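You operate a simulated robot arm through the tools that you are given. There is no shell and no other tool.

The job below is to be done with a simulated two-armed robot. You get a single attempt, and the scene is never put back.

TASK
The green tie wire missed the mesh end: tie it again.
Fine: untwist it, shut the cradle clamp, twist it tight, then open the clamp; leave the other tie wire. Where these are worked on the way, their far stop is far enough and under half their travel is too little: cradle clamp.

Only the result counts: the job must be done as asked and must still hold three seconds after the hand-in. Knocking over, shifting, dropping, spilling or breaking anything else fails it.

THE ROBOT
Two 7-joint arms with three-finger grippers on one trunk that stands fixed in place. Base frame: the origin is at the foot of the trunk, x ahead of it, y to its left, z up; the work surface is at about z = 0.82. Lengths are in m, angles in degrees, forces in N, time in s.
The left shoulder is at [0.03, 0.124, 1.233], the right one opposite. With the tool pointing down near the work surface each hand reaches from about 0.1 to 0.74 m from the base axis, measured 20 degrees to its own side. Payload 2.2 kg a hand.
The tool frame of a hand sits at the grasp point between the pads (the TCP): z along the fingers, y along the line on which they close. The tips reach 0.028 m beyond it. Largest opening 0.102 m; the body of the gripper starts 0.071 m behind the TCP.
Orientation is that of the tool frame in the base frame, as [roll, pitch, yaw] about the fixed x, y, z axes, in that order (R = Rz(yaw) Ry(pitch) Rx(roll)). With the fingers straight down and closing along the base's y, the tool's x points along the base's -x, its y along +y and its z along -z.

THE INTERFACE
- The arms move only by the tool servo_tool. It takes "left_deltas", "right_deltas" or both (then of equal length, played together; a hand with none holds still); each is text: rows parted by semicolons, each of 7 numbers parted by spaces: the turn, a rotation vector about the tool's x, y, z in degrees, then the shift along the tool's x, y, z in m, then the closure in counts, from 0 (fully open) to 255 (shut). In form: ax ay az x y z claw; .... A call has 1 to 20 rows; each row shifts and turns the commanded pose from where the row before left it, along the tool's axes as they then stand. Rows are played at 5 a second. More than 0.05 m and 8.6 degrees between two rows, or a gripper value outside its range, and nothing of the call is played. Where a pose cannot be reached the arm comes as near as it can. A force on the tool above 90 N (or 10 N above the force at the start of the call, whichever is more), or a blocked arm, ends the call early, and 0.2 s more pass. The fingers move at their own pace and stop on an object; they squeeze with about 30 N. The grip force told is the motor's: it shows also when the fingers shut on nothing. Time passes only in rows, and 0.2 s behind the last, so rows that do not move let the fingers close. It gives the time, the measured TCP pose, the force on the tool (base axes), the opening and the grip force at its end, in the units of the frame above (readings bear some noise), with the torque about the TCP (base axes, N m) and any sound that the robot's microphone picked up, and new pictures: "views" is both (left out), scene, wrist or none (wrist: the cameras of the hands that moved).
- Cameras (640 x 400 px; columns grow to the right, rows downward): "scene" is now at [0.027, -0.0454, 1.9422]; the picture's right is [-0.63, -0.78, 0.00], its down [-0.63, 0.52, -0.58] and it looks along [0.45, -0.36, -0.82] (base axes); focal length 374 px, centre (320, 200). "left" rides on the left gripper at [0.072, 0.038, -0.086] in its tool frame; the picture's right is [-0.47, 0.89, 0.00], its down [-0.60, -0.32, -0.73] and it looks along [-0.65, -0.34, 0.68] (tool axes); focal length 256 px, centre (320, 200). "right" rides on the right gripper at [0.069, 0.044, -0.086] in its tool frame; the picture's right is [-0.53, 0.85, 0.00], its down [-0.58, -0.36, -0.73] and it looks along [-0.62, -0.39, 0.68] (tool axes); focal length 256 px, centre (320, 200). There is no depth. A picture from a camera that has moved, and an enlarged one, comes with that camera's place and axes in the base frame and with its lens.
- raise_lower(by): slides the trunk up (or, below 0, down) by that many m; the arms and the scene camera ride with it, the base frame stays. It gives what a move gives, with no picture.
- pan_tilt(pan, tilt): turns the head with the scene camera to pan (to the left, within 143 degrees either way) and tilt (down, from -29 to 69), counted from straight ahead of the robot. It gives what a move gives, and a new picture of the scene camera.
- inspect(camera, box): a new picture of the part [left, top, right, bottom] of that camera's present view, enlarged. No time passes.
- close_job(): hands the job in; it is judged then, once.

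Nothing tells you positions but the pictures and the camera data. Unless the task says otherwise, let go and move clear before handing in.

The tools are called after "Request:" by a JSON object that holds its "method" and its "body". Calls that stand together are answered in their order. servo_tool: Moves the arms, as the interface text tells. Its arguments: {"type":"object","properties":{"left_deltas":{"type":"string"},"right_deltas":{"type":"string"},"views":{"type":"string","enum":["both","scene","wrist","none"]}},"required":[]} The other tools are called the same way: raise_lower (by) slides the trunk up or down; pan_tilt (pan, tilt) turns the head that bears the scene camera; inspect (camera, box) takes an enlarged picture of a part of a camera's view; close_job () hands the job in.

At the start:

```text
clock: 0.0
left_eef_pos: [0.5674, -0.0614, 1.3097]
left_ee_rot: [180.0, 0.0, 180.0]
left_contact_force: [0.3, 0.5, -0.2]
left_ft_torque: [-0.01, -0.02, 0.0]
left_opening: 0.1022
left_grip_force: 0.1
right_eef_pos: [0.3748, -0.5419, 1.3708]
right_ee_rot: [-180.0, 0.0, -180.0]
right_contact_force: [-0.2, 0.0, 0.0]
right_ft_torque: [-0.02, 0.01, 0.0]
right_opening: 0.1016
right_grip_force: 0.0
trunk travel left (down, up): [-0.475, 0.065]
head pan, tilt: [-39.1, 54.8]
```

scene: 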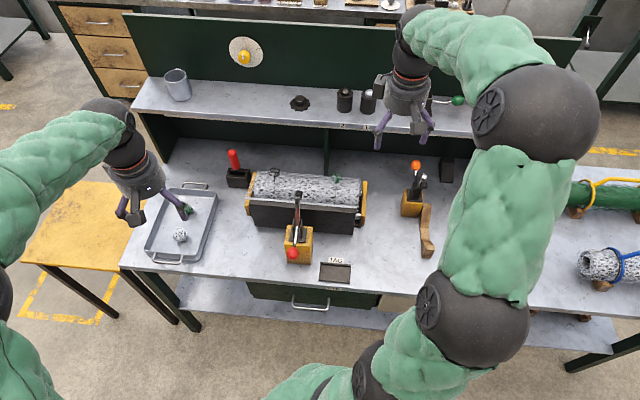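
right: 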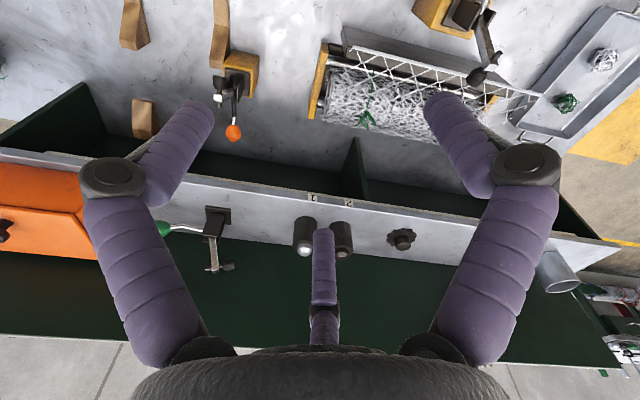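
left: 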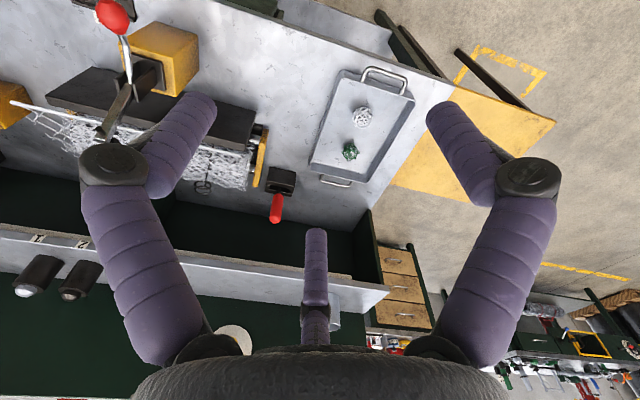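

I see a bench with a cradle holding a mesh-wrapped roll, several toggle clamps around it, and two tie wires on top of the roll. I'll look closer at the roll, clamps and ties before moving anything.

Request:
{"method": "inspect", "body": {"camera": "scene", "box": [220, 140, 390, 290]}}

Request:
{"method": "inspect", "body": {"camera": "scene", "box": [360, 130, 640, 300]}}

Request:
{"method": "inspect", "body": {"camera": "right", "box": [200, 0, 640, 200]}}

Request:
{"method": "inspect", "body": {"camera": "left", "box": [0, 0, 320, 250]}}

```text
2.67 times, centred on (305, 215) of scene
camera zoom: at [0.027, -0.0454, 1.9422], right [-0.63, -0.78, 0.0], down [-0.63, 0.52, -0.58], along [0.45, -0.36, -0.82], focal length 998 px, centre (360, 160)
```

zoom: 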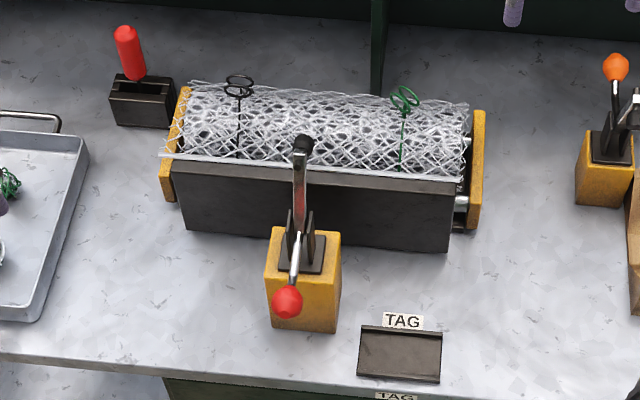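

```text
2.29 times, centred on (500, 215) of scene
camera zoom: at [0.027, -0.0454, 1.9422], right [-0.63, -0.78, 0.0], down [-0.63, 0.52, -0.58], along [0.45, -0.36, -0.82], focal length 855 px, centre (-91, 166)
```

zoom: 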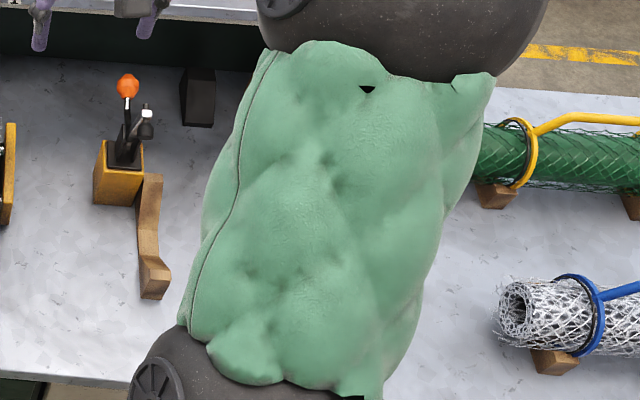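

```text
1.45 times, centred on (420, 100) of right
camera zoom: at [0.3065, -0.499, 1.4574], right [0.53, 0.85, 0.0], down [0.58, -0.36, 0.73], along [0.62, -0.39, -0.68], focal length 372 px, centre (174, 346)
```

zoom: 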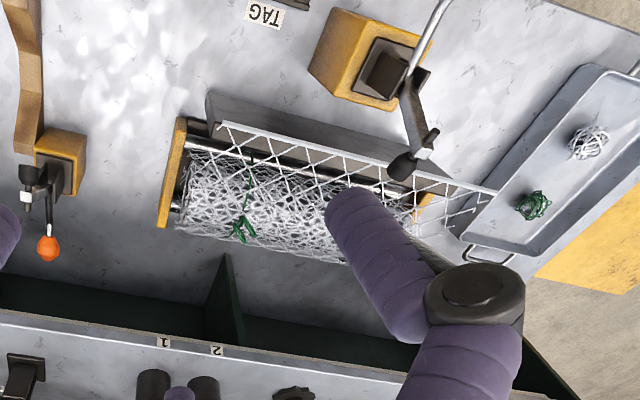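

```text
1.60 times, centred on (160, 125) of left
camera zoom: at [0.4951, -0.0247, 1.3973], right [0.47, 0.89, 0.0], down [0.6, -0.32, 0.73], along [0.65, -0.34, -0.68], focal length 410 px, centre (576, 320)
```

zoom: 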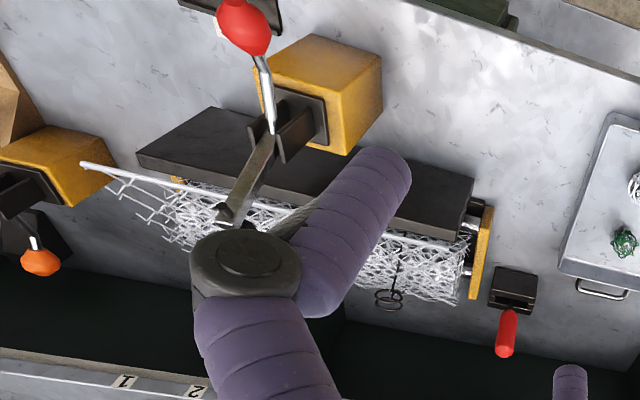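

The cradle runs diagonally, about 45° to the base. The green tie's loops triangulate to roughly (0.57, -0.556, 1.01), and the red-knobbed toggle in front of the cradle is probably the cradle clamp. I'll zoom in further on the details.

Request:
{"method": "inspect", "body": {"camera": "scene", "box": [265, 180, 345, 270]}}

Request:
{"method": "inspect", "body": {"camera": "scene", "box": [330, 160, 390, 220]}}

Request:
{"method": "inspect", "body": {"camera": "scene", "box": [390, 150, 450, 270]}}

Request:
{"method": "inspect", "body": {"camera": "right", "box": [300, 20, 460, 170]}}

Request:
{"method": "inspect", "body": {"camera": "left", "box": [60, 0, 220, 150]}}

Request:
{"method": "inspect", "body": {"camera": "scene", "box": [220, 130, 300, 210]}}

```text
4.44 times, centred on (305, 225) of scene
camera zoom: at [0.027, -0.0454, 1.9422], right [-0.63, -0.78, 0.0], down [-0.63, 0.52, -0.58], along [0.45, -0.36, -0.82], focal length 1663 px, centre (387, 89)
```

zoom: 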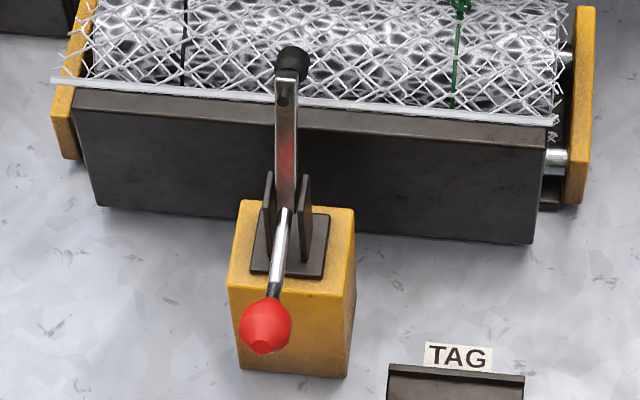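

```text
6.67 times, centred on (360, 190) of scene
camera zoom: at [0.027, -0.0454, 1.9422], right [-0.63, -0.78, 0.0], down [-0.63, 0.52, -0.58], along [0.45, -0.36, -0.82], focal length 2495 px, centre (53, 267)
```

zoom: 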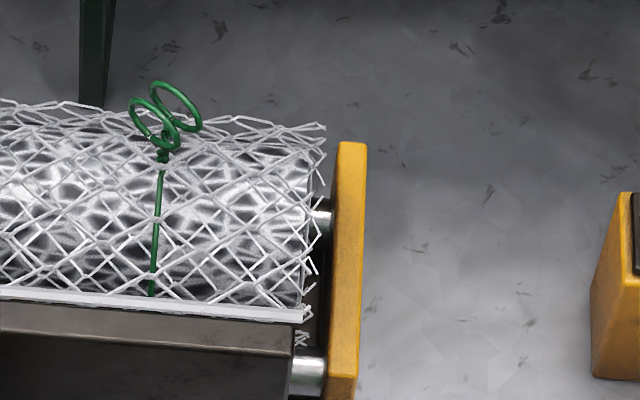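

```text
3.33 times, centred on (420, 210) of scene
camera zoom: at [0.027, -0.0454, 1.9422], right [-0.63, -0.78, 0.0], down [-0.63, 0.52, -0.58], along [0.45, -0.36, -0.82], focal length 1248 px, centre (-13, 167)
```

zoom: 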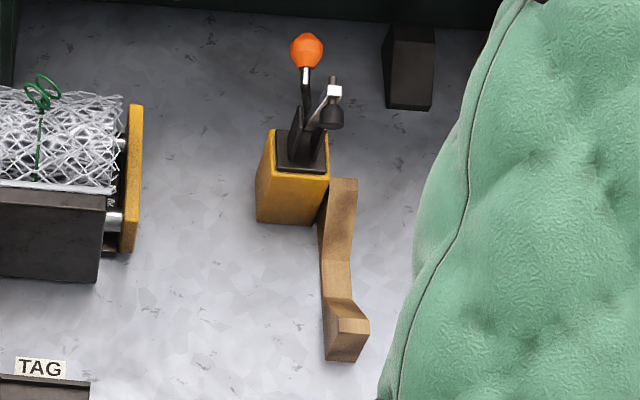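

```text
2.67 times, centred on (380, 95) of right
camera zoom: at [0.3065, -0.499, 1.4574], right [0.53, 0.85, 0.0], down [0.58, -0.36, 0.73], along [0.62, -0.39, -0.68], focal length 683 px, centre (160, 480)
```

zoom: 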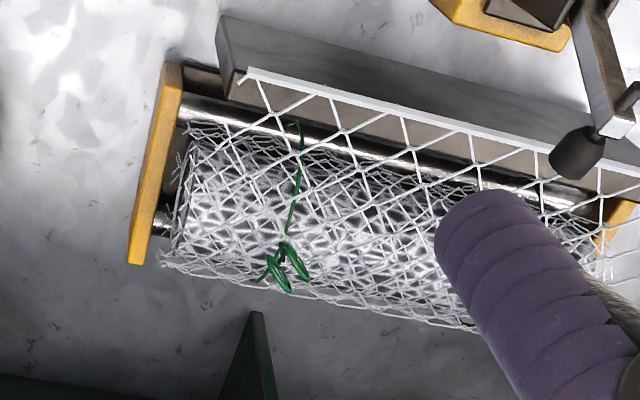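

```text
2.67 times, centred on (140, 75) of left
camera zoom: at [0.4951, -0.0247, 1.3973], right [0.47, 0.89, 0.0], down [0.6, -0.32, 0.73], along [0.65, -0.34, -0.68], focal length 683 px, centre (800, 533)
```

zoom: 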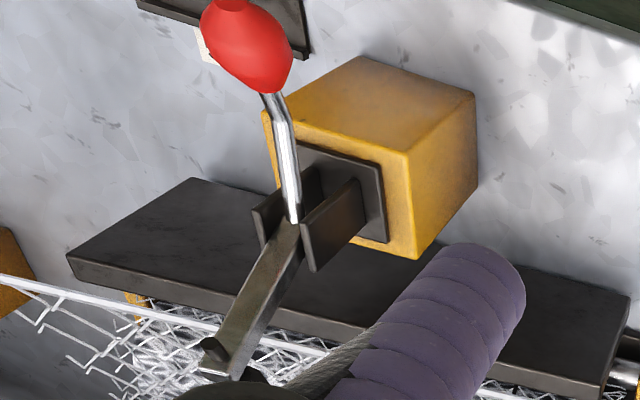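

```text
5.00 times, centred on (260, 170) of scene
camera zoom: at [0.027, -0.0454, 1.9422], right [-0.63, -0.78, 0.0], down [-0.63, 0.52, -0.58], along [0.45, -0.36, -0.82], focal length 1871 px, centre (620, 350)
```

zoom: 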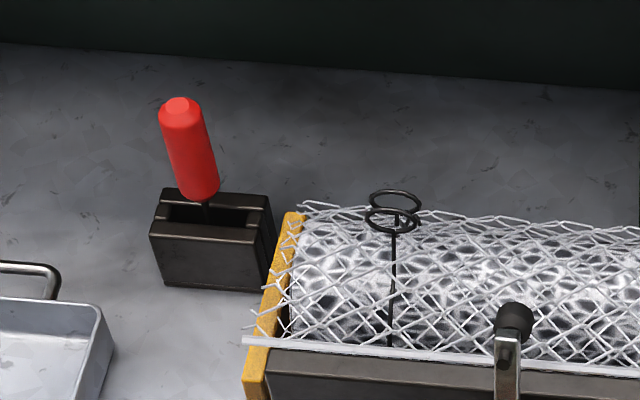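

The mesh's free end, with its white edge bar, hangs over the cradle front. The red-knobbed clamp's pad hovers above it, open. Next I'll look closely at the grippers and their fingers before moving.

Request:
{"method": "inspect", "body": {"camera": "scene", "box": [360, 50, 470, 160]}}

Request:
{"method": "inspect", "body": {"camera": "scene", "box": [90, 120, 220, 270]}}

Request:
{"method": "inspect", "body": {"camera": "right", "box": [80, 80, 560, 400]}}

```text
3.64 times, centred on (415, 105) of scene
camera zoom: at [0.027, -0.0454, 1.9422], right [-0.63, -0.78, 0.0], down [-0.63, 0.52, -0.58], along [0.45, -0.36, -0.82], focal length 1361 px, centre (-26, 546)
```

zoom: 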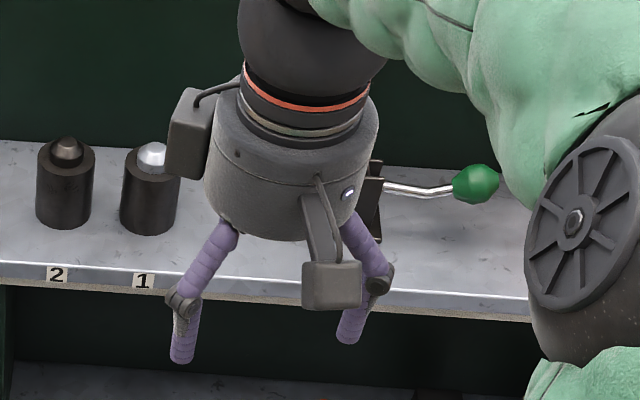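

```text
2.67 times, centred on (155, 195) of scene
camera zoom: at [0.027, -0.0454, 1.9422], right [-0.63, -0.78, 0.0], down [-0.63, 0.52, -0.58], along [0.45, -0.36, -0.82], focal length 998 px, centre (760, 213)
```

zoom: 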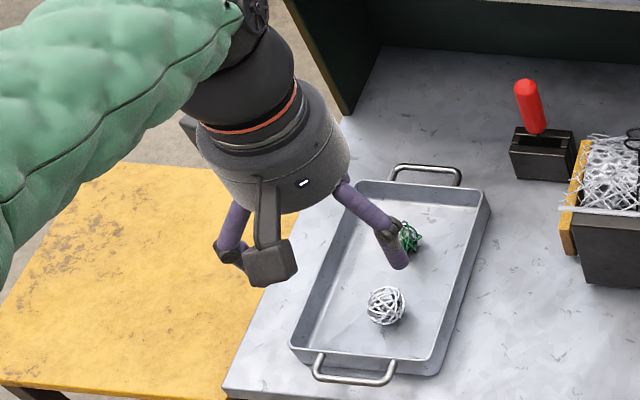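

```text
1.25 times, centred on (320, 240) of right
camera zoom: at [0.3065, -0.499, 1.4574], right [0.53, 0.85, 0.0], down [0.58, -0.36, 0.73], along [0.62, -0.39, -0.68], focal length 320 px, centre (320, 150)
```

zoom: 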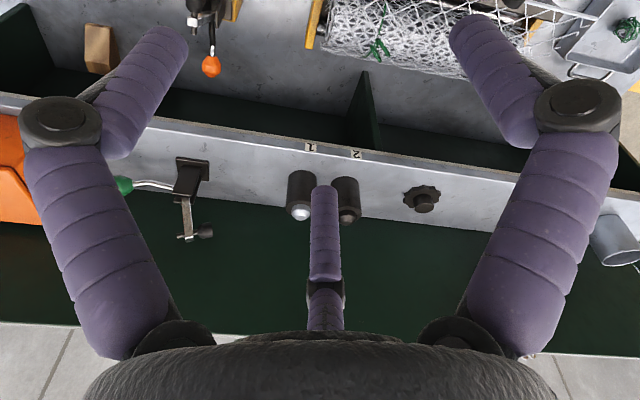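

The hand looks like a three-fingered one in the pictures, so I'll close and reopen the right gripper in free air to see how the fingers meet. At the same time I'll move the left hand to view the clamp from the side.

Request:
{"method": "servo_tool", "body": {"left_deltas": "0 0 0 0.0134 -0.0172 0.034 0; 0 0 0 0.0134 -0.0172 0.034 0; 0 0 0 0.0134 -0.0172 0.034 0; 0 0 0 0.0134 -0.0172 0.034 0; 0 0 0 0.0134 -0.0172 0.034 0; 0 0 7.75 0 0 0 0; 0 0 7.75 0 0 0 0; 0 0 7.75 0 0 0 0; 0 0 7.75 0 0 0 0; 0 0 7.75 0 0 0 0; 0 0 7.75 0 0 0 0; 0 0 7.75 0 0 0 0; 0 0 7.75 0 0 0 0; 0 0 0 0 0 0 0", "right_deltas": "0 0 0 0 0 0 255; 0 0 0 0 0 0 255; 0 0 0 0 0 0 255; 0 0 0 0 0 0 255; 0 0 0 0 0 0 255; 0 0 0 0 0 0 255; 0 0 0 0 0 0 255; 0 0 0 0 0 0 255; 0 0 0 0 0 0 255; 0 0 0 0 0 0 255; 0 0 0 0 0 0 255; 0 0 0 0 0 0 255; 0 0 0 0 0 0 255; 0 0 0 0 0 0 255", "views": "both"}}

```text
clock: 3.0
left_eef_pos: [0.5002, -0.149, 1.1414]
left_ee_rot: [179.9, 0.0, 118.0]
left_contact_force: [-0.1, 0.1, -0.5]
left_ft_torque: [0.01, 0.02, 0.01]
left_opening: 0.1019
left_grip_force: 0.0
right_eef_pos: [0.3739, -0.5423, 1.3717]
right_ee_rot: [-180.0, 0.0, 179.9]
right_contact_force: [-0.3, -0.1, 0.2]
right_ft_torque: [-0.04, 0.01, 0.0]
right_opening: 0.0019
right_grip_force: 29.7
trunk travel left (down, up): [-0.475, 0.065]
head pan, tilt: [-39.1, 54.8]
camera scene: at [0.0269, -0.0453, 1.9422], right [-0.63, -0.78, 0.0], down [-0.63, 0.52, -0.58], along [0.45, -0.36, -0.82], focal length 374 px, centre (320, 200)
camera right: at [0.3064, -0.499, 1.4574], right [0.53, 0.85, 0.0], down [0.58, -0.36, 0.73], along [0.62, -0.39, -0.68], focal length 256 px, centre (320, 200)
camera left: at [0.5004, -0.0669, 1.2271], right [1.0, 0.0, 0.0], down [0.0, -0.68, 0.73], along [0.0, -0.73, -0.68], focal length 256 px, centre (320, 200)
```

scene: 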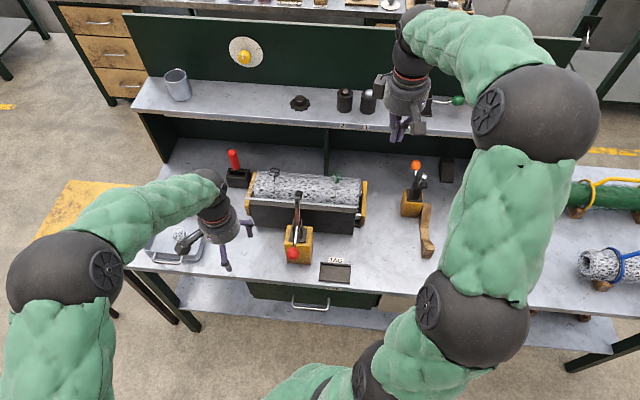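
right: 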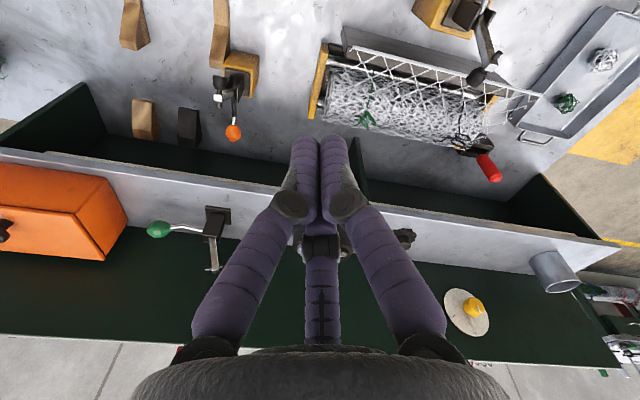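
left: 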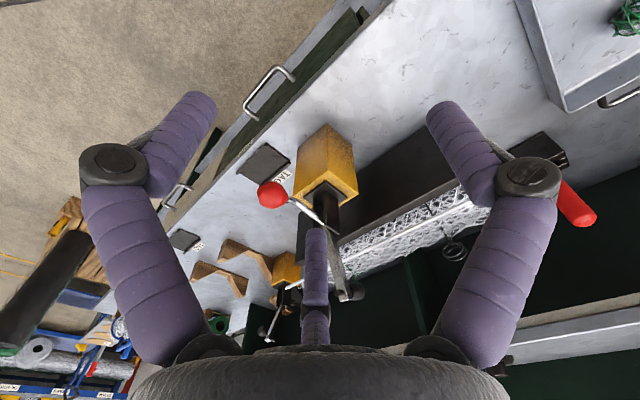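

All three fingers close to the centre of the hand. Next I'll zoom in on the left camera's side view of the clamp and on the tie.

Request:
{"method": "inspect", "body": {"camera": "left", "box": [230, 110, 400, 320]}}

Request:
{"method": "inspect", "body": {"camera": "left", "box": [340, 150, 500, 280]}}

Request:
{"method": "inspect", "body": {"camera": "right", "box": [310, 0, 540, 180]}}

```text
1.90 times, centred on (315, 215) of left
camera zoom: at [0.5004, -0.0669, 1.2271], right [1.0, 0.0, 0.0], down [0.0, -0.68, 0.73], along [0.0, -0.73, -0.68], focal length 488 px, centre (330, 171)
```

zoom: 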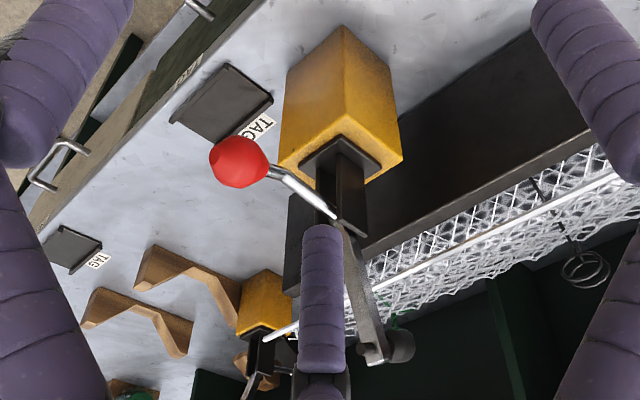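

```text
3.08 times, centred on (420, 215) of left
camera zoom: at [0.5004, -0.0669, 1.2271], right [1.0, 0.0, 0.0], down [0.0, -0.68, 0.73], along [0.0, -0.73, -0.68], focal length 788 px, centre (12, 154)
```

zoom: 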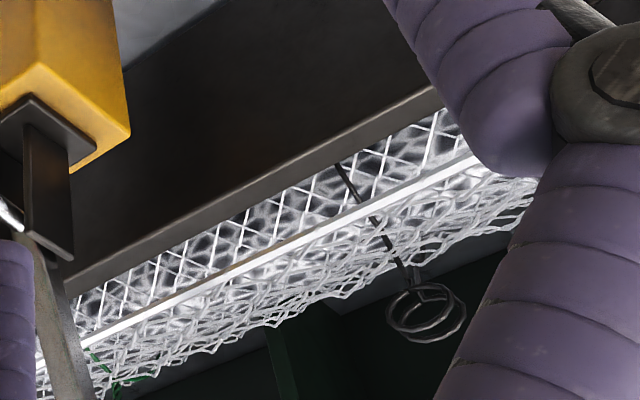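

```text
2.22 times, centred on (425, 90) of right
camera zoom: at [0.3064, -0.499, 1.4574], right [0.53, 0.85, 0.0], down [0.58, -0.36, 0.73], along [0.62, -0.39, -0.68], focal length 569 px, centre (87, 444)
```

zoom: 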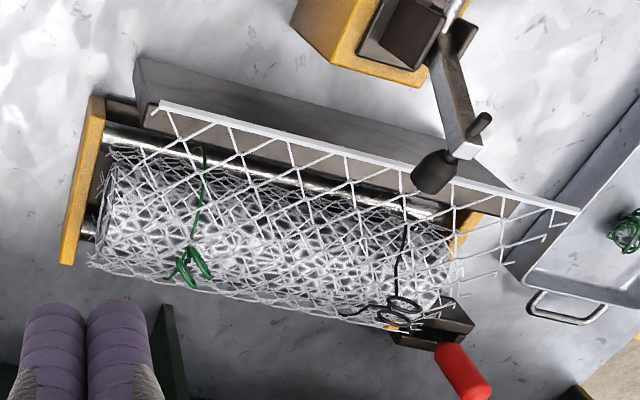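

I place the red knob at about (0.443, -0.287, 1.013), with its handle lying horizontal toward me. The pad is up at about (0.545, -0.389, 1.09), and the flap bar is at z≈1.025. I'll bring the right hand's camera closer to the green tie to see its loops and which way it is twisted.

Request:
{"method": "servo_tool", "body": {"right_deltas": "0 0 0 -0.0154 0.0056 0.036 0; 0 0 0 -0.0154 0.0056 0.036 0; 0 0 0 -0.0154 0.0056 0.036 0; 0 0 0 -0.0154 0.0056 0.036 0; 0 0 0 -0.0154 0.0056 0.036 0; 0 0 0 -0.0154 0.0056 0.036 0; 0 0 0 -0.0154 0.0056 0.036 0; 0 0 0 0 0 0 0", "views": "both"}}

Request:
{"method": "inspect", "body": {"camera": "right", "box": [240, 100, 400, 230]}}

```text
clock: 4.8
left_eef_pos: [0.4986, -0.1464, 1.1392]
left_ee_rot: [180.0, 0.0, 118.0]
left_contact_force: [-0.4, 1.2, -0.3]
left_ft_torque: [-0.03, -0.01, 0.03]
left_opening: 0.1022
left_grip_force: 0.1
right_eef_pos: [0.4815, -0.5034, 1.119]
right_ee_rot: [-180.0, 0.1, 180.0]
right_contact_force: [-1.4, 0.1, 0.1]
right_ft_torque: [0.0, -0.06, -0.03]
right_opening: 0.1019
right_grip_force: 0.0
trunk travel left (down, up): [-0.475, 0.065]
head pan, tilt: [-39.1, 54.8]
camera scene: at [0.0257, -0.0448, 1.9423], right [-0.63, -0.78, 0.0], down [-0.63, 0.52, -0.58], along [0.45, -0.36, -0.82], focal length 374 px, centre (320, 200)
camera right: at [0.4132, -0.4605, 1.2048], right [0.53, 0.84, 0.0], down [0.58, -0.36, 0.73], along [0.62, -0.39, -0.68], focal length 256 px, centre (320, 200)
```

scene: 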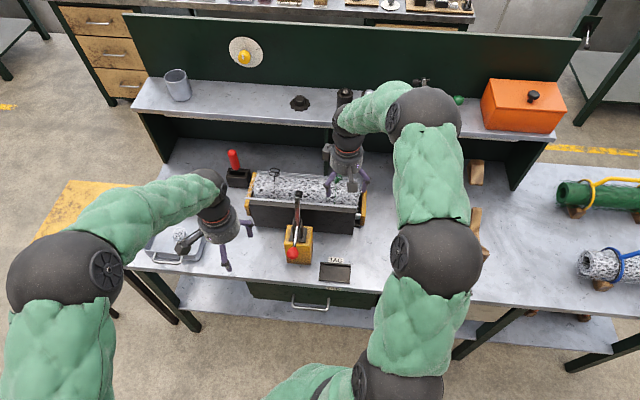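
right: 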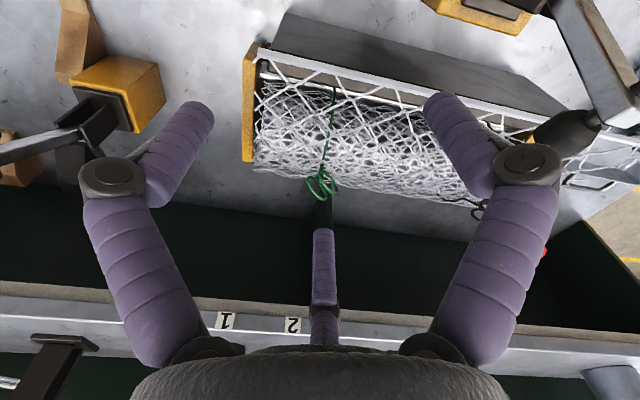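

```text
3.08 times, centred on (320, 165) of right
camera zoom: at [0.4132, -0.4605, 1.2048], right [0.53, 0.84, 0.0], down [0.58, -0.36, 0.73], along [0.62, -0.39, -0.68], focal length 788 px, centre (320, 308)
```

zoom: 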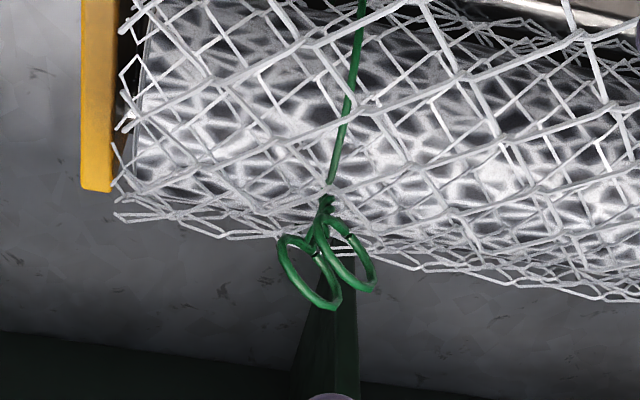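

The twist stands vertical at about (0.576, -0.561), from z≈0.974 up to two loop ears at about 1.005–1.02. I'll zoom in tightly to check which way the twist winds.

Request:
{"method": "inspect", "body": {"camera": "right", "box": [300, 150, 345, 200]}}

Request:
{"method": "inspect", "body": {"camera": "right", "box": [460, 180, 510, 230]}}

Request:
{"method": "inspect", "body": {"camera": "scene", "box": [310, 150, 370, 220]}}

Request:
{"method": "inspect", "body": {"camera": "right", "box": [520, 0, 640, 220]}}

```text
8.00 times, centred on (322, 175) of right
camera zoom: at [0.4132, -0.4605, 1.2048], right [0.53, 0.84, 0.0], down [0.58, -0.36, 0.73], along [0.62, -0.39, -0.68], focal length 2048 px, centre (300, 400)
```

zoom: 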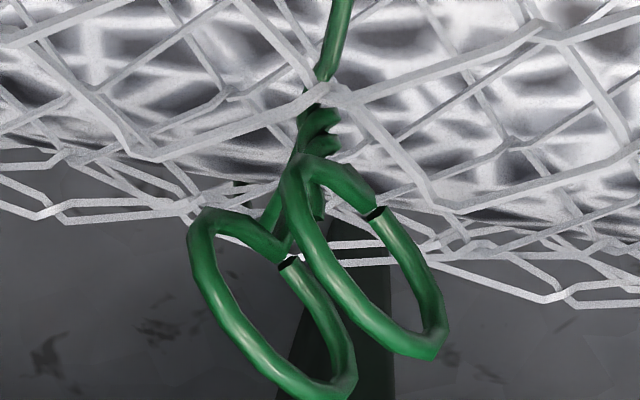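

```text
8.00 times, centred on (485, 205) of right
camera zoom: at [0.4132, -0.4605, 1.2048], right [0.53, 0.84, 0.0], down [0.58, -0.36, 0.73], along [0.62, -0.39, -0.68], focal length 2048 px, centre (-1000, 160)
```

zoom: 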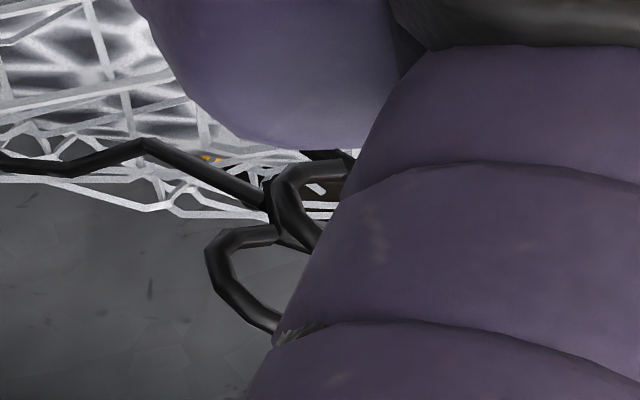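

```text
5.71 times, centred on (340, 185) of scene
camera zoom: at [0.0257, -0.0448, 1.9423], right [-0.63, -0.78, 0.0], down [-0.63, 0.52, -0.58], along [0.45, -0.36, -0.82], focal length 2139 px, centre (206, 286)
```

zoom: 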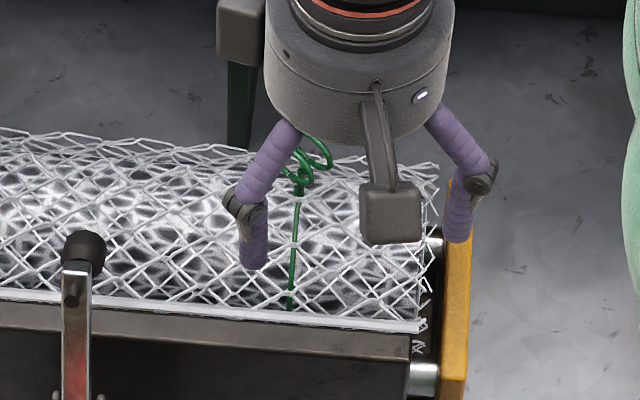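

```text
1.82 times, centred on (580, 110) of right
camera zoom: at [0.4132, -0.4605, 1.2048], right [0.53, 0.84, 0.0], down [0.58, -0.36, 0.73], along [0.62, -0.39, -0.68], focal length 465 px, centre (-153, 364)
```

zoom: 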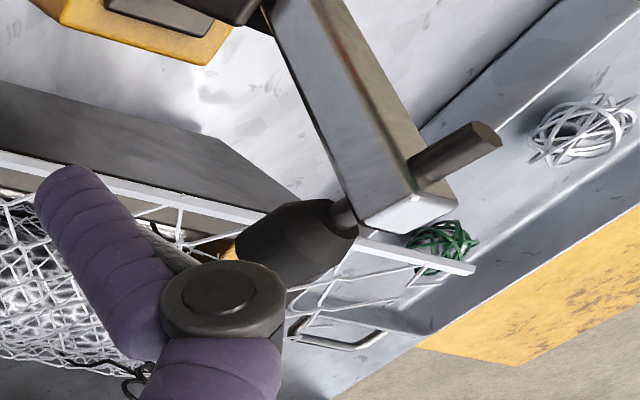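

Request:
{"method": "inspect", "body": {"camera": "right", "box": [314, 154, 332, 176]}}

Request:
{"method": "inspect", "body": {"camera": "scene", "box": [340, 165, 370, 200]}}

Request:
{"method": "inspect", "body": {"camera": "left", "box": [340, 240, 420, 320]}}

```text
16.00 times, centred on (323, 165) of right
camera zoom: at [0.4132, -0.4605, 1.2048], right [0.53, 0.84, 0.0], down [0.58, -0.36, 0.73], along [0.62, -0.39, -0.68], focal length 4096 px, centre (272, 760)
```

zoom: 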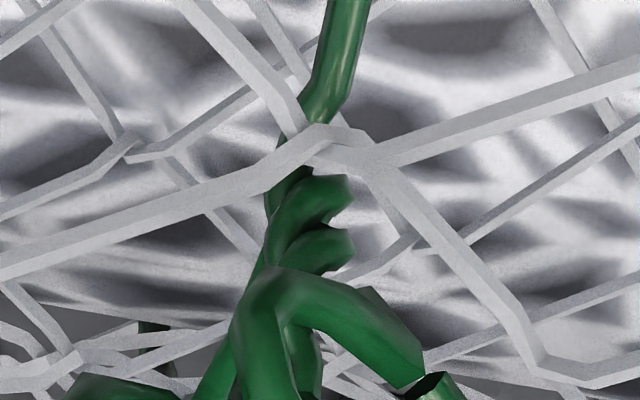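

```text
11.43 times, centred on (355, 182) of scene
camera zoom: at [0.0257, -0.0448, 1.9423], right [-0.63, -0.78, 0.0], down [-0.63, 0.52, -0.58], along [0.45, -0.36, -0.82], focal length 4277 px, centre (-80, 400)
```

zoom: 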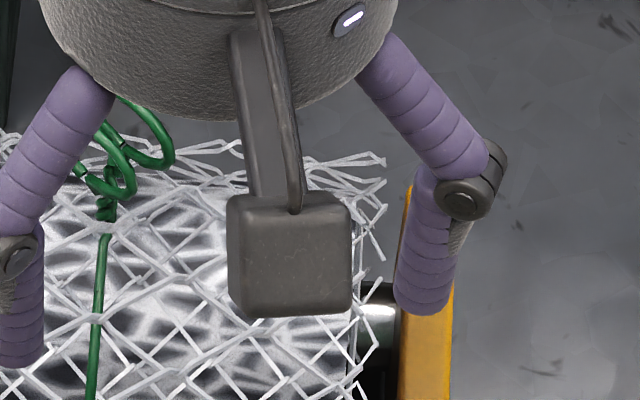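

```text
5.00 times, centred on (380, 280) of left
camera zoom: at [0.4995, -0.0667, 1.2275], right [1.0, 0.0, 0.0], down [0.0, -0.68, 0.73], along [0.0, -0.73, -0.68], focal length 1280 px, centre (20, -200)
```

zoom: 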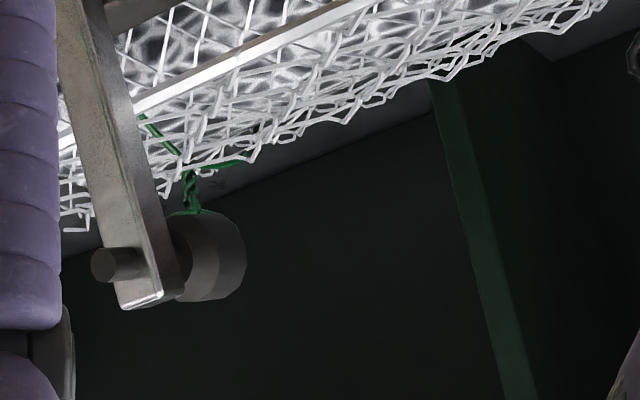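

Request:
{"method": "inspect", "body": {"camera": "left", "box": [406, 270, 422, 286]}}

Request:
{"method": "inspect", "body": {"camera": "right", "box": [318, 158, 328, 166]}}

Request:
{"method": "inspect", "body": {"camera": "scene", "box": [332, 174, 348, 188]}}

```text
16.00 times, centred on (414, 278) of left
camera zoom: at [0.4995, -0.0667, 1.2275], right [1.0, 0.0, 0.0], down [0.0, -0.68, 0.73], along [0.0, -0.73, -0.68], focal length 4096 px, centre (-1184, -1048)
```

zoom: 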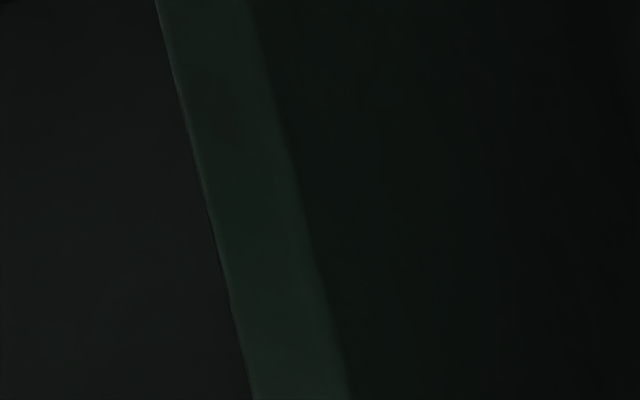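

```text
16.00 times, centred on (323, 162) of right
camera zoom: at [0.4132, -0.4605, 1.2048], right [0.53, 0.84, 0.0], down [0.58, -0.36, 0.73], along [0.62, -0.39, -0.68], focal length 4096 px, centre (272, 808)
```

zoom: 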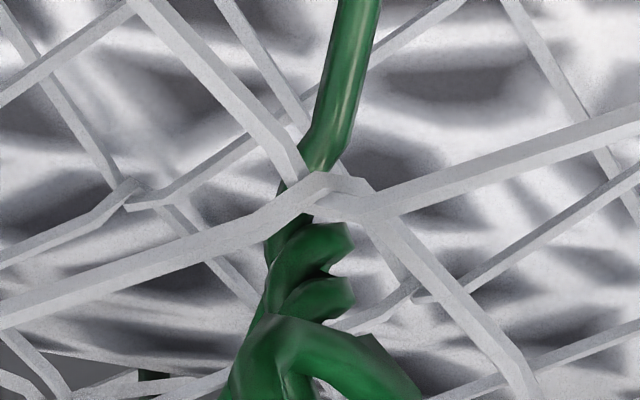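

```text
16.00 times, centred on (340, 181) of scene
camera zoom: at [0.0257, -0.0448, 1.9423], right [-0.63, -0.78, 0.0], down [-0.63, 0.52, -0.58], along [0.45, -0.36, -0.82], focal length 5988 px, centre (0, 504)
```

zoom: 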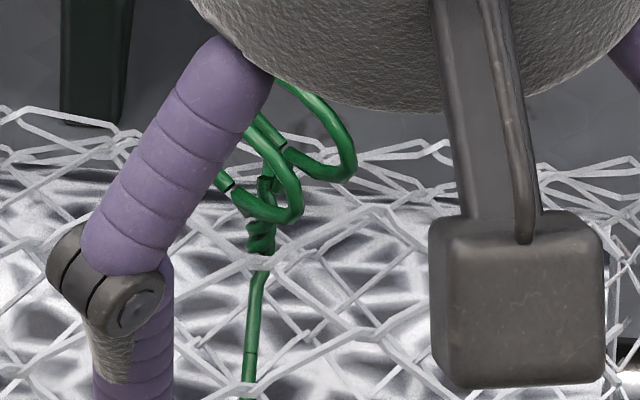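

Request:
{"method": "inspect", "body": {"camera": "left", "box": [344, 268, 364, 288]}}

```text
16.00 times, centred on (354, 278) of left
camera zoom: at [0.4995, -0.0667, 1.2275], right [1.0, 0.0, 0.0], down [0.0, -0.68, 0.73], along [0.0, -0.73, -0.68], focal length 4096 px, centre (-224, -1048)
```

zoom: 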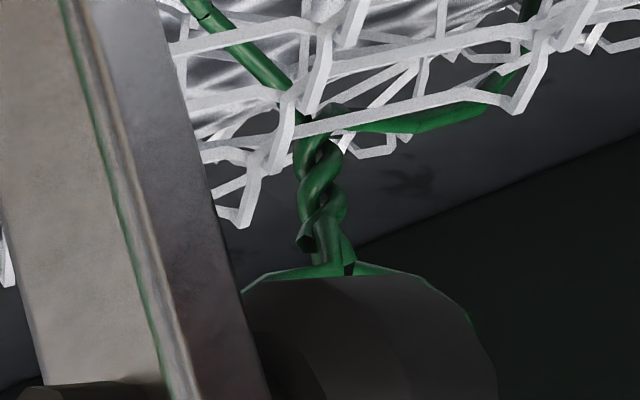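

The twist winds right-handed (front strands run "/" in proper views), which suggests untwisting is clockwise seen from above; I'll confirm that by torque. I'll hover the right hand above the ears with the fingers partly closed.

Request:
{"method": "servo_tool", "body": {"right_deltas": "0 0 0 -0.0236 -0.0144 0.00975 40; 0 0 0 -0.0236 -0.0144 0.00975 90; 0 0 0 -0.0236 -0.0144 0.00975 90; 0 0 0 -0.0236 -0.0144 0.00975 90; 0 0 0 0 0 0 90; 0 0 0 0 0 0 90", "views": "both"}}

Request:
{"method": "inspect", "body": {"camera": "right", "box": [220, 60, 420, 220]}}

Request:
{"method": "inspect", "body": {"camera": "scene", "box": [310, 120, 400, 210]}}

Request:
{"method": "inspect", "body": {"camera": "left", "box": [300, 220, 400, 320]}}

```text
clock: 6.2
left_eef_pos: [0.4995, -0.148, 1.1407]
left_ee_rot: [-179.9, 0.0, 117.9]
left_contact_force: [0.4, -0.2, -0.3]
left_ft_torque: [-0.03, -0.02, -0.02]
left_opening: 0.102
left_grip_force: 0.1
right_eef_pos: [0.5793, -0.5613, 1.0809]
right_ee_rot: [-179.9, -0.1, -180.0]
right_contact_force: [-0.1, 0.0, 0.0]
right_ft_torque: [0.01, 0.02, 0.0]
right_opening: 0.066
right_grip_force: 0.1
trunk travel left (down, up): [-0.475, 0.065]
head pan, tilt: [-39.1, 54.8]
camera scene: at [0.0278, -0.0458, 1.9422], right [-0.63, -0.78, 0.0], down [-0.63, 0.52, -0.58], along [0.45, -0.36, -0.82], focal length 374 px, centre (320, 200)
camera right: at [0.5105, -0.5177, 1.166], right [0.53, 0.85, 0.0], down [0.58, -0.36, 0.73], along [0.62, -0.39, -0.68], focal length 256 px, centre (320, 200)
```

scene: 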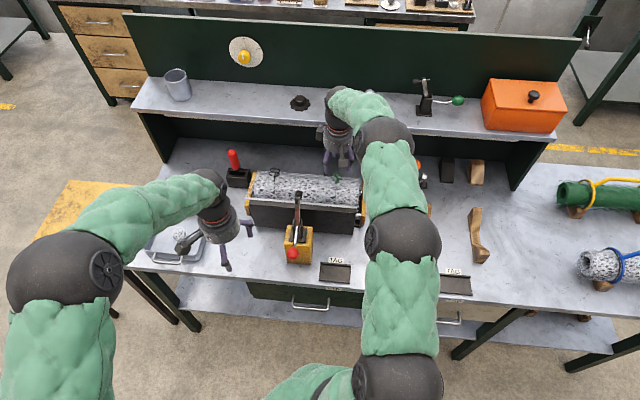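
right: 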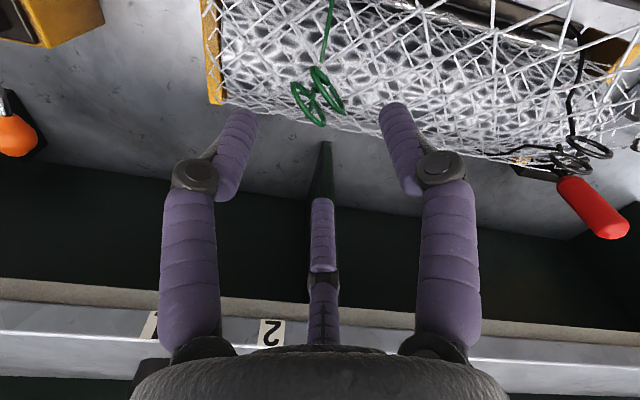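

```text
2.50 times, centred on (320, 140) of right
camera zoom: at [0.5105, -0.5177, 1.166], right [0.53, 0.85, 0.0], down [0.58, -0.36, 0.73], along [0.62, -0.39, -0.68], focal length 640 px, centre (320, 350)
```

zoom: 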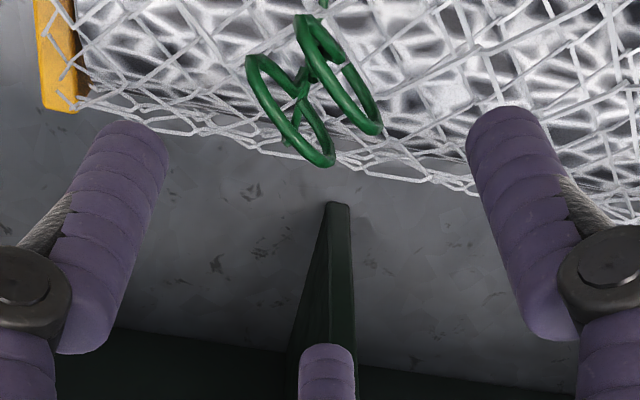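

```text
4.44 times, centred on (355, 165) of scene
camera zoom: at [0.0278, -0.0458, 1.9422], right [-0.63, -0.78, 0.0], down [-0.63, 0.52, -0.58], along [0.45, -0.36, -0.82], focal length 1663 px, centre (164, 356)
```

zoom: 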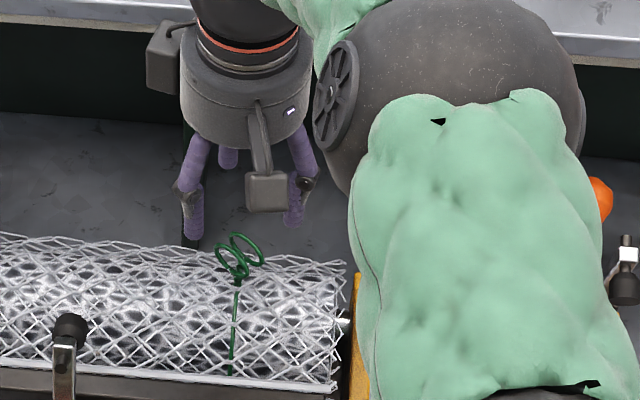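

```text
4.00 times, centred on (350, 270) of left
camera zoom: at [0.5008, -0.0672, 1.2268], right [1.0, 0.0, 0.0], down [0.0, -0.68, 0.73], along [0.0, -0.73, -0.68], focal length 1024 px, centre (200, -80)
```

zoom: 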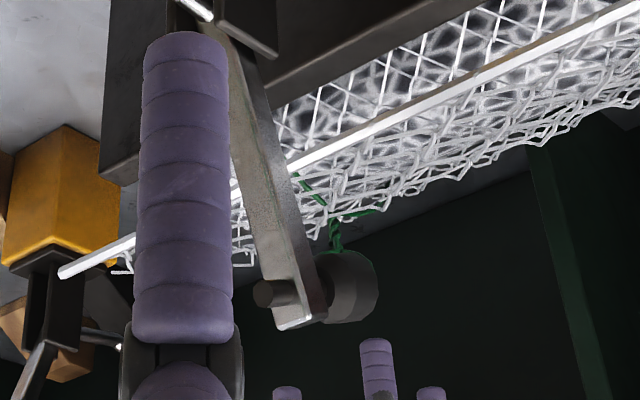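

The hand hovers right above the ears. I'll lower it so the fingertips reach about z 0.995, keeping clear of the flap, and check before closing.

Request:
{"method": "servo_tool", "body": {"right_deltas": "0 0 0 0.001 0.0005 0.019 90; 0 0 0 0.001 0.0005 0.019 90; 0 0 0 0 0 0.019 90; 0 0 0 0 0 0 90", "views": "both"}}

Request:
{"method": "inspect", "body": {"camera": "right", "box": [220, 80, 420, 240]}}

Request:
{"method": "inspect", "body": {"camera": "scene", "box": [310, 140, 370, 210]}}

Request:
{"method": "inspect", "body": {"camera": "left", "box": [330, 250, 390, 310]}}

```text
clock: 7.2
left_eef_pos: [0.5006, -0.1476, 1.1413]
left_ee_rot: [180.0, -0.1, 118.0]
left_contact_force: [0.1, 0.2, -0.2]
left_ft_torque: [0.0, -0.03, -0.01]
left_opening: 0.102
left_grip_force: 0.1
right_eef_pos: [0.5758, -0.5605, 1.0246]
right_ee_rot: [-180.0, -0.1, -180.0]
right_contact_force: [-0.2, 0.8, 0.1]
right_ft_torque: [-0.02, 0.02, 0.01]
right_opening: 0.066
right_grip_force: 0.1
trunk travel left (down, up): [-0.475, 0.065]
head pan, tilt: [-39.1, 54.8]
camera scene: at [0.0269, -0.0452, 1.9422], right [-0.63, -0.78, 0.0], down [-0.63, 0.52, -0.58], along [0.45, -0.36, -0.82], focal length 374 px, centre (320, 200)
camera right: at [0.5074, -0.5166, 1.1099], right [0.53, 0.84, 0.0], down [0.58, -0.36, 0.73], along [0.62, -0.39, -0.68], focal length 256 px, centre (320, 200)
```

scene: 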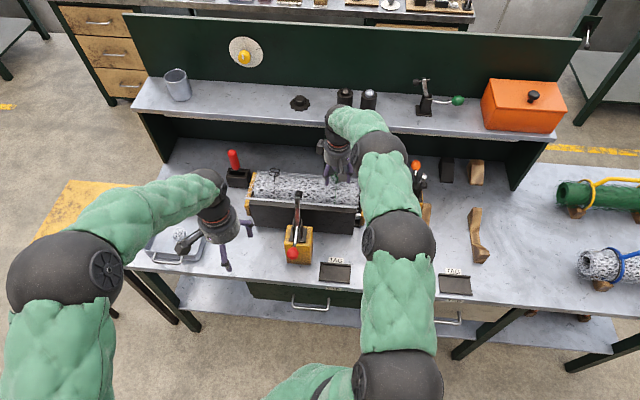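
right: 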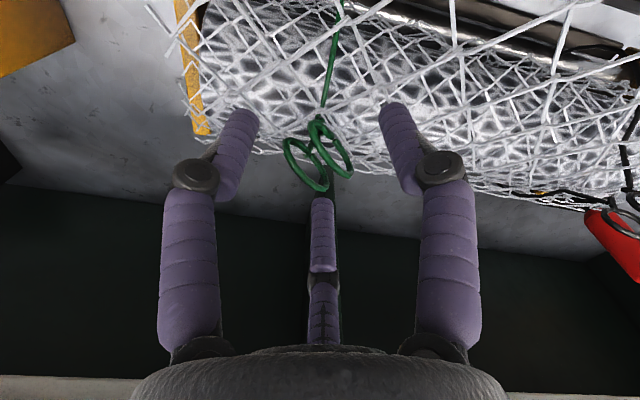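

```text
2.50 times, centred on (320, 160) of right
camera zoom: at [0.5074, -0.5166, 1.1099], right [0.53, 0.84, 0.0], down [0.58, -0.36, 0.73], along [0.62, -0.39, -0.68], focal length 640 px, centre (320, 300)
```

zoom: 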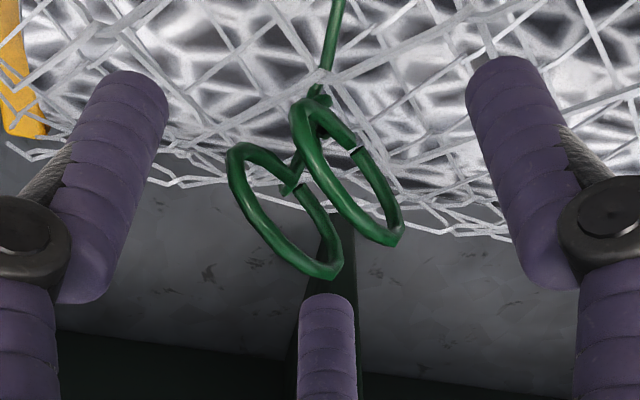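

```text
5.71 times, centred on (340, 175) of scene
camera zoom: at [0.0269, -0.0452, 1.9422], right [-0.63, -0.78, 0.0], down [-0.63, 0.52, -0.58], along [0.45, -0.36, -0.82], focal length 2139 px, centre (206, 343)
```

zoom: 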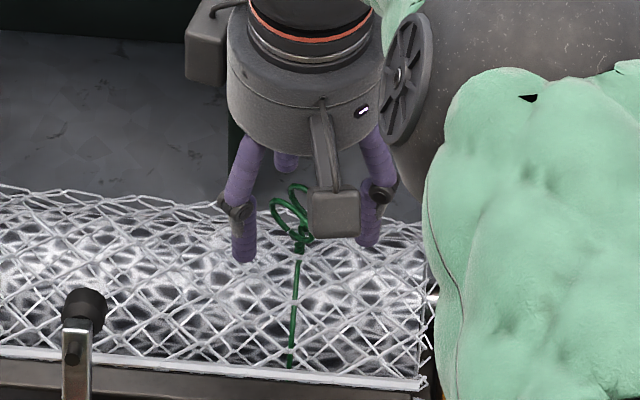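

```text
6.67 times, centred on (360, 280) of left
camera zoom: at [0.5002, -0.0669, 1.2271], right [1.0, 0.0, 0.0], down [0.0, -0.68, 0.73], along [0.0, -0.73, -0.68], focal length 1707 px, centre (53, -333)
```

zoom: 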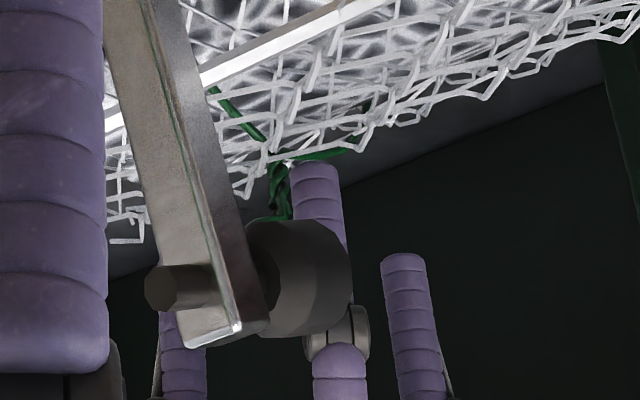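

The fingers surround the rings, which centre at about (0.575, -0.560, 1.004). Closing now to see how they grip.

Request:
{"method": "servo_tool", "body": {"right_deltas": "0 0 0 0 0 0 130; 0 0 0 0 0 0 180; 0 0 0 0 0 0 255; 0 0 0 0 0 0 255; 0 0 0 0 0 0 255", "views": "wrist"}}

Request:
{"method": "inspect", "body": {"camera": "right", "box": [240, 80, 400, 220]}}

Request:
{"method": "inspect", "body": {"camera": "scene", "box": [310, 140, 370, 210]}}

```text
clock: 8.4
left_eef_pos: [0.4966, -0.1479, 1.1412]
left_ee_rot: [179.7, 0.1, 118.0]
left_contact_force: [0.1, 0.1, 0.0]
left_ft_torque: [0.0, 0.02, 0.02]
left_opening: 0.1021
left_grip_force: 0.1
right_eef_pos: [0.5689, -0.5605, 1.0233]
right_ee_rot: [179.7, -0.5, 179.8]
right_contact_force: [-42.1, -7.7, -1.5]
right_ft_torque: [-0.66, 0.74, 0.12]
right_opening: 0.0271
right_grip_force: 44.8
trunk travel left (down, up): [-0.475, 0.065]
head pan, tilt: [-39.1, 54.8]
camera right: at [0.5006, -0.5176, 1.1097], right [0.54, 0.84, 0.0], down [0.58, -0.37, 0.73], along [0.61, -0.39, -0.69], focal length 256 px, centre (320, 200)
```

right: 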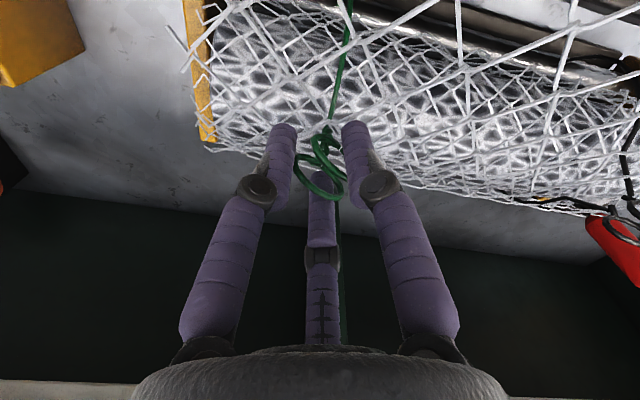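

```text
2.86 times, centred on (320, 150) of right
camera zoom: at [0.5006, -0.5176, 1.1097], right [0.54, 0.84, 0.0], down [0.58, -0.37, 0.73], along [0.61, -0.39, -0.69], focal length 731 px, centre (320, 343)
```

zoom: 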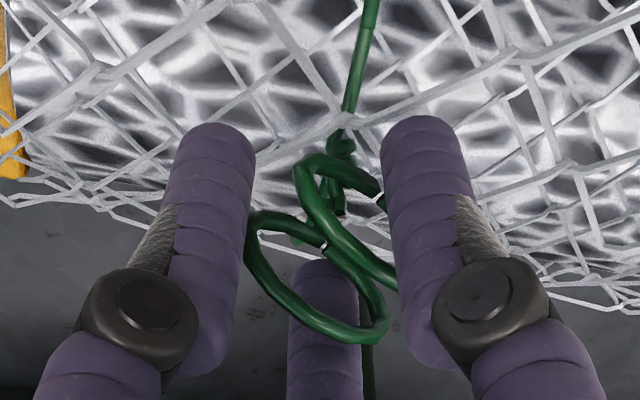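

```text
5.71 times, centred on (340, 175) of scene
camera zoom: at [0.0196, -0.0468, 1.9422], right [-0.63, -0.78, 0.0], down [-0.63, 0.52, -0.58], along [0.45, -0.36, -0.82], focal length 2139 px, centre (206, 343)
```

zoom: 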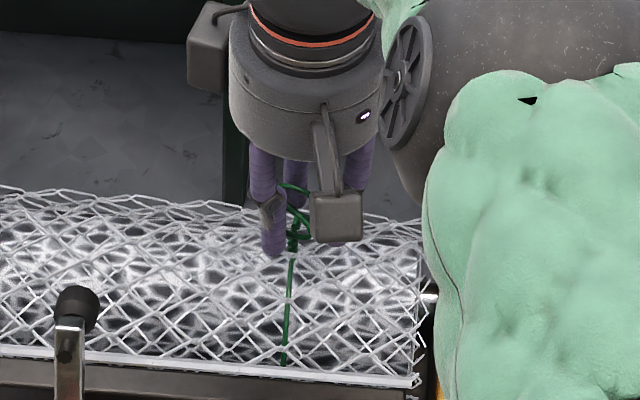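

It gripped, but with about 42 N sideways load: the ears sit a little toward -x from where I centred. I'll shift the hand to relieve that.

Request:
{"method": "servo_tool", "body": {"right_deltas": "0 0 0 0.003 0 0 255; 0 0 0 0.003 -0.0005 0 255; 0 0 0 0 0 0 255", "views": "none"}}

```text
clock: 9.2
left_eef_pos: [0.4997, -0.148, 1.1411]
left_ee_rot: [179.9, 0.0, 118.0]
left_contact_force: [0.0, 0.2, -0.4]
left_ft_torque: [-0.01, 0.01, 0.0]
left_opening: 0.1019
left_grip_force: 0.1
right_eef_pos: [0.5672, -0.56, 1.0227]
right_ee_rot: [179.9, -0.1, -180.0]
right_contact_force: [-18.8, -5.2, -11.9]
right_ft_torque: [-0.19, 0.89, 0.06]
right_opening: 0.0271
right_grip_force: 45.1
trunk travel left (down, up): [-0.475, 0.065]
head pan, tilt: [-39.1, 54.8]
```

Request:
{"method": "servo_tool", "body": {"right_deltas": "0 0 0 0.003 0 0 255; 0 0 0 0.002 -0.001 0 255; 0 0 0 0 0 0 255", "views": "wrist"}}

Request:
{"method": "inspect", "body": {"camera": "right", "box": [240, 80, 400, 220]}}

```text
clock: 10.0
left_eef_pos: [0.5016, -0.1479, 1.1409]
left_ee_rot: [-180.0, -0.1, 118.0]
left_contact_force: [0.1, -0.2, -0.6]
left_ft_torque: [0.0, -0.02, 0.01]
left_opening: 0.1021
left_grip_force: 0.0
right_eef_pos: [0.5682, -0.5607, 1.0226]
right_ee_rot: [-180.0, 0.1, -180.0]
right_contact_force: [5.0, 1.4, -15.8]
right_ft_torque: [0.13, -0.73, -0.05]
right_opening: 0.0269
right_grip_force: 45.2
trunk travel left (down, up): [-0.475, 0.065]
head pan, tilt: [-39.1, 54.8]
camera right: at [0.4992, -0.5172, 1.1089], right [0.53, 0.85, 0.0], down [0.57, -0.36, 0.73], along [0.62, -0.39, -0.68], focal length 256 px, centre (320, 200)
```

right: 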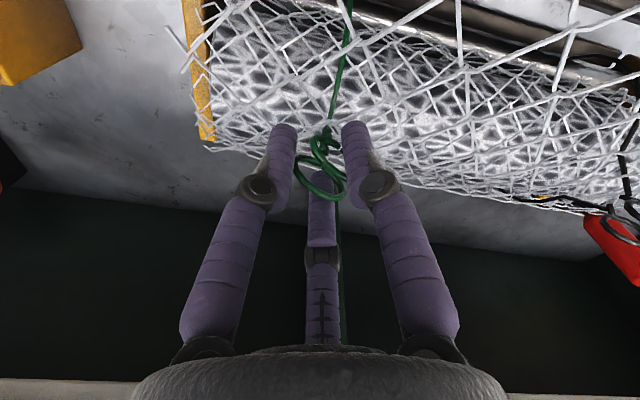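

```text
2.86 times, centred on (320, 150) of right
camera zoom: at [0.4992, -0.5172, 1.1089], right [0.53, 0.85, 0.0], down [0.57, -0.36, 0.73], along [0.62, -0.39, -0.68], focal length 731 px, centre (320, 343)
```

zoom: 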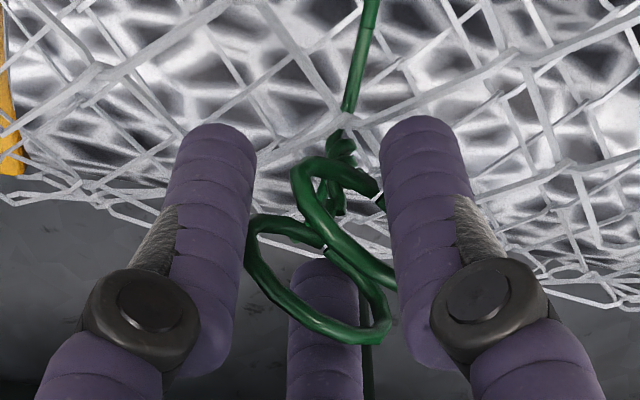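

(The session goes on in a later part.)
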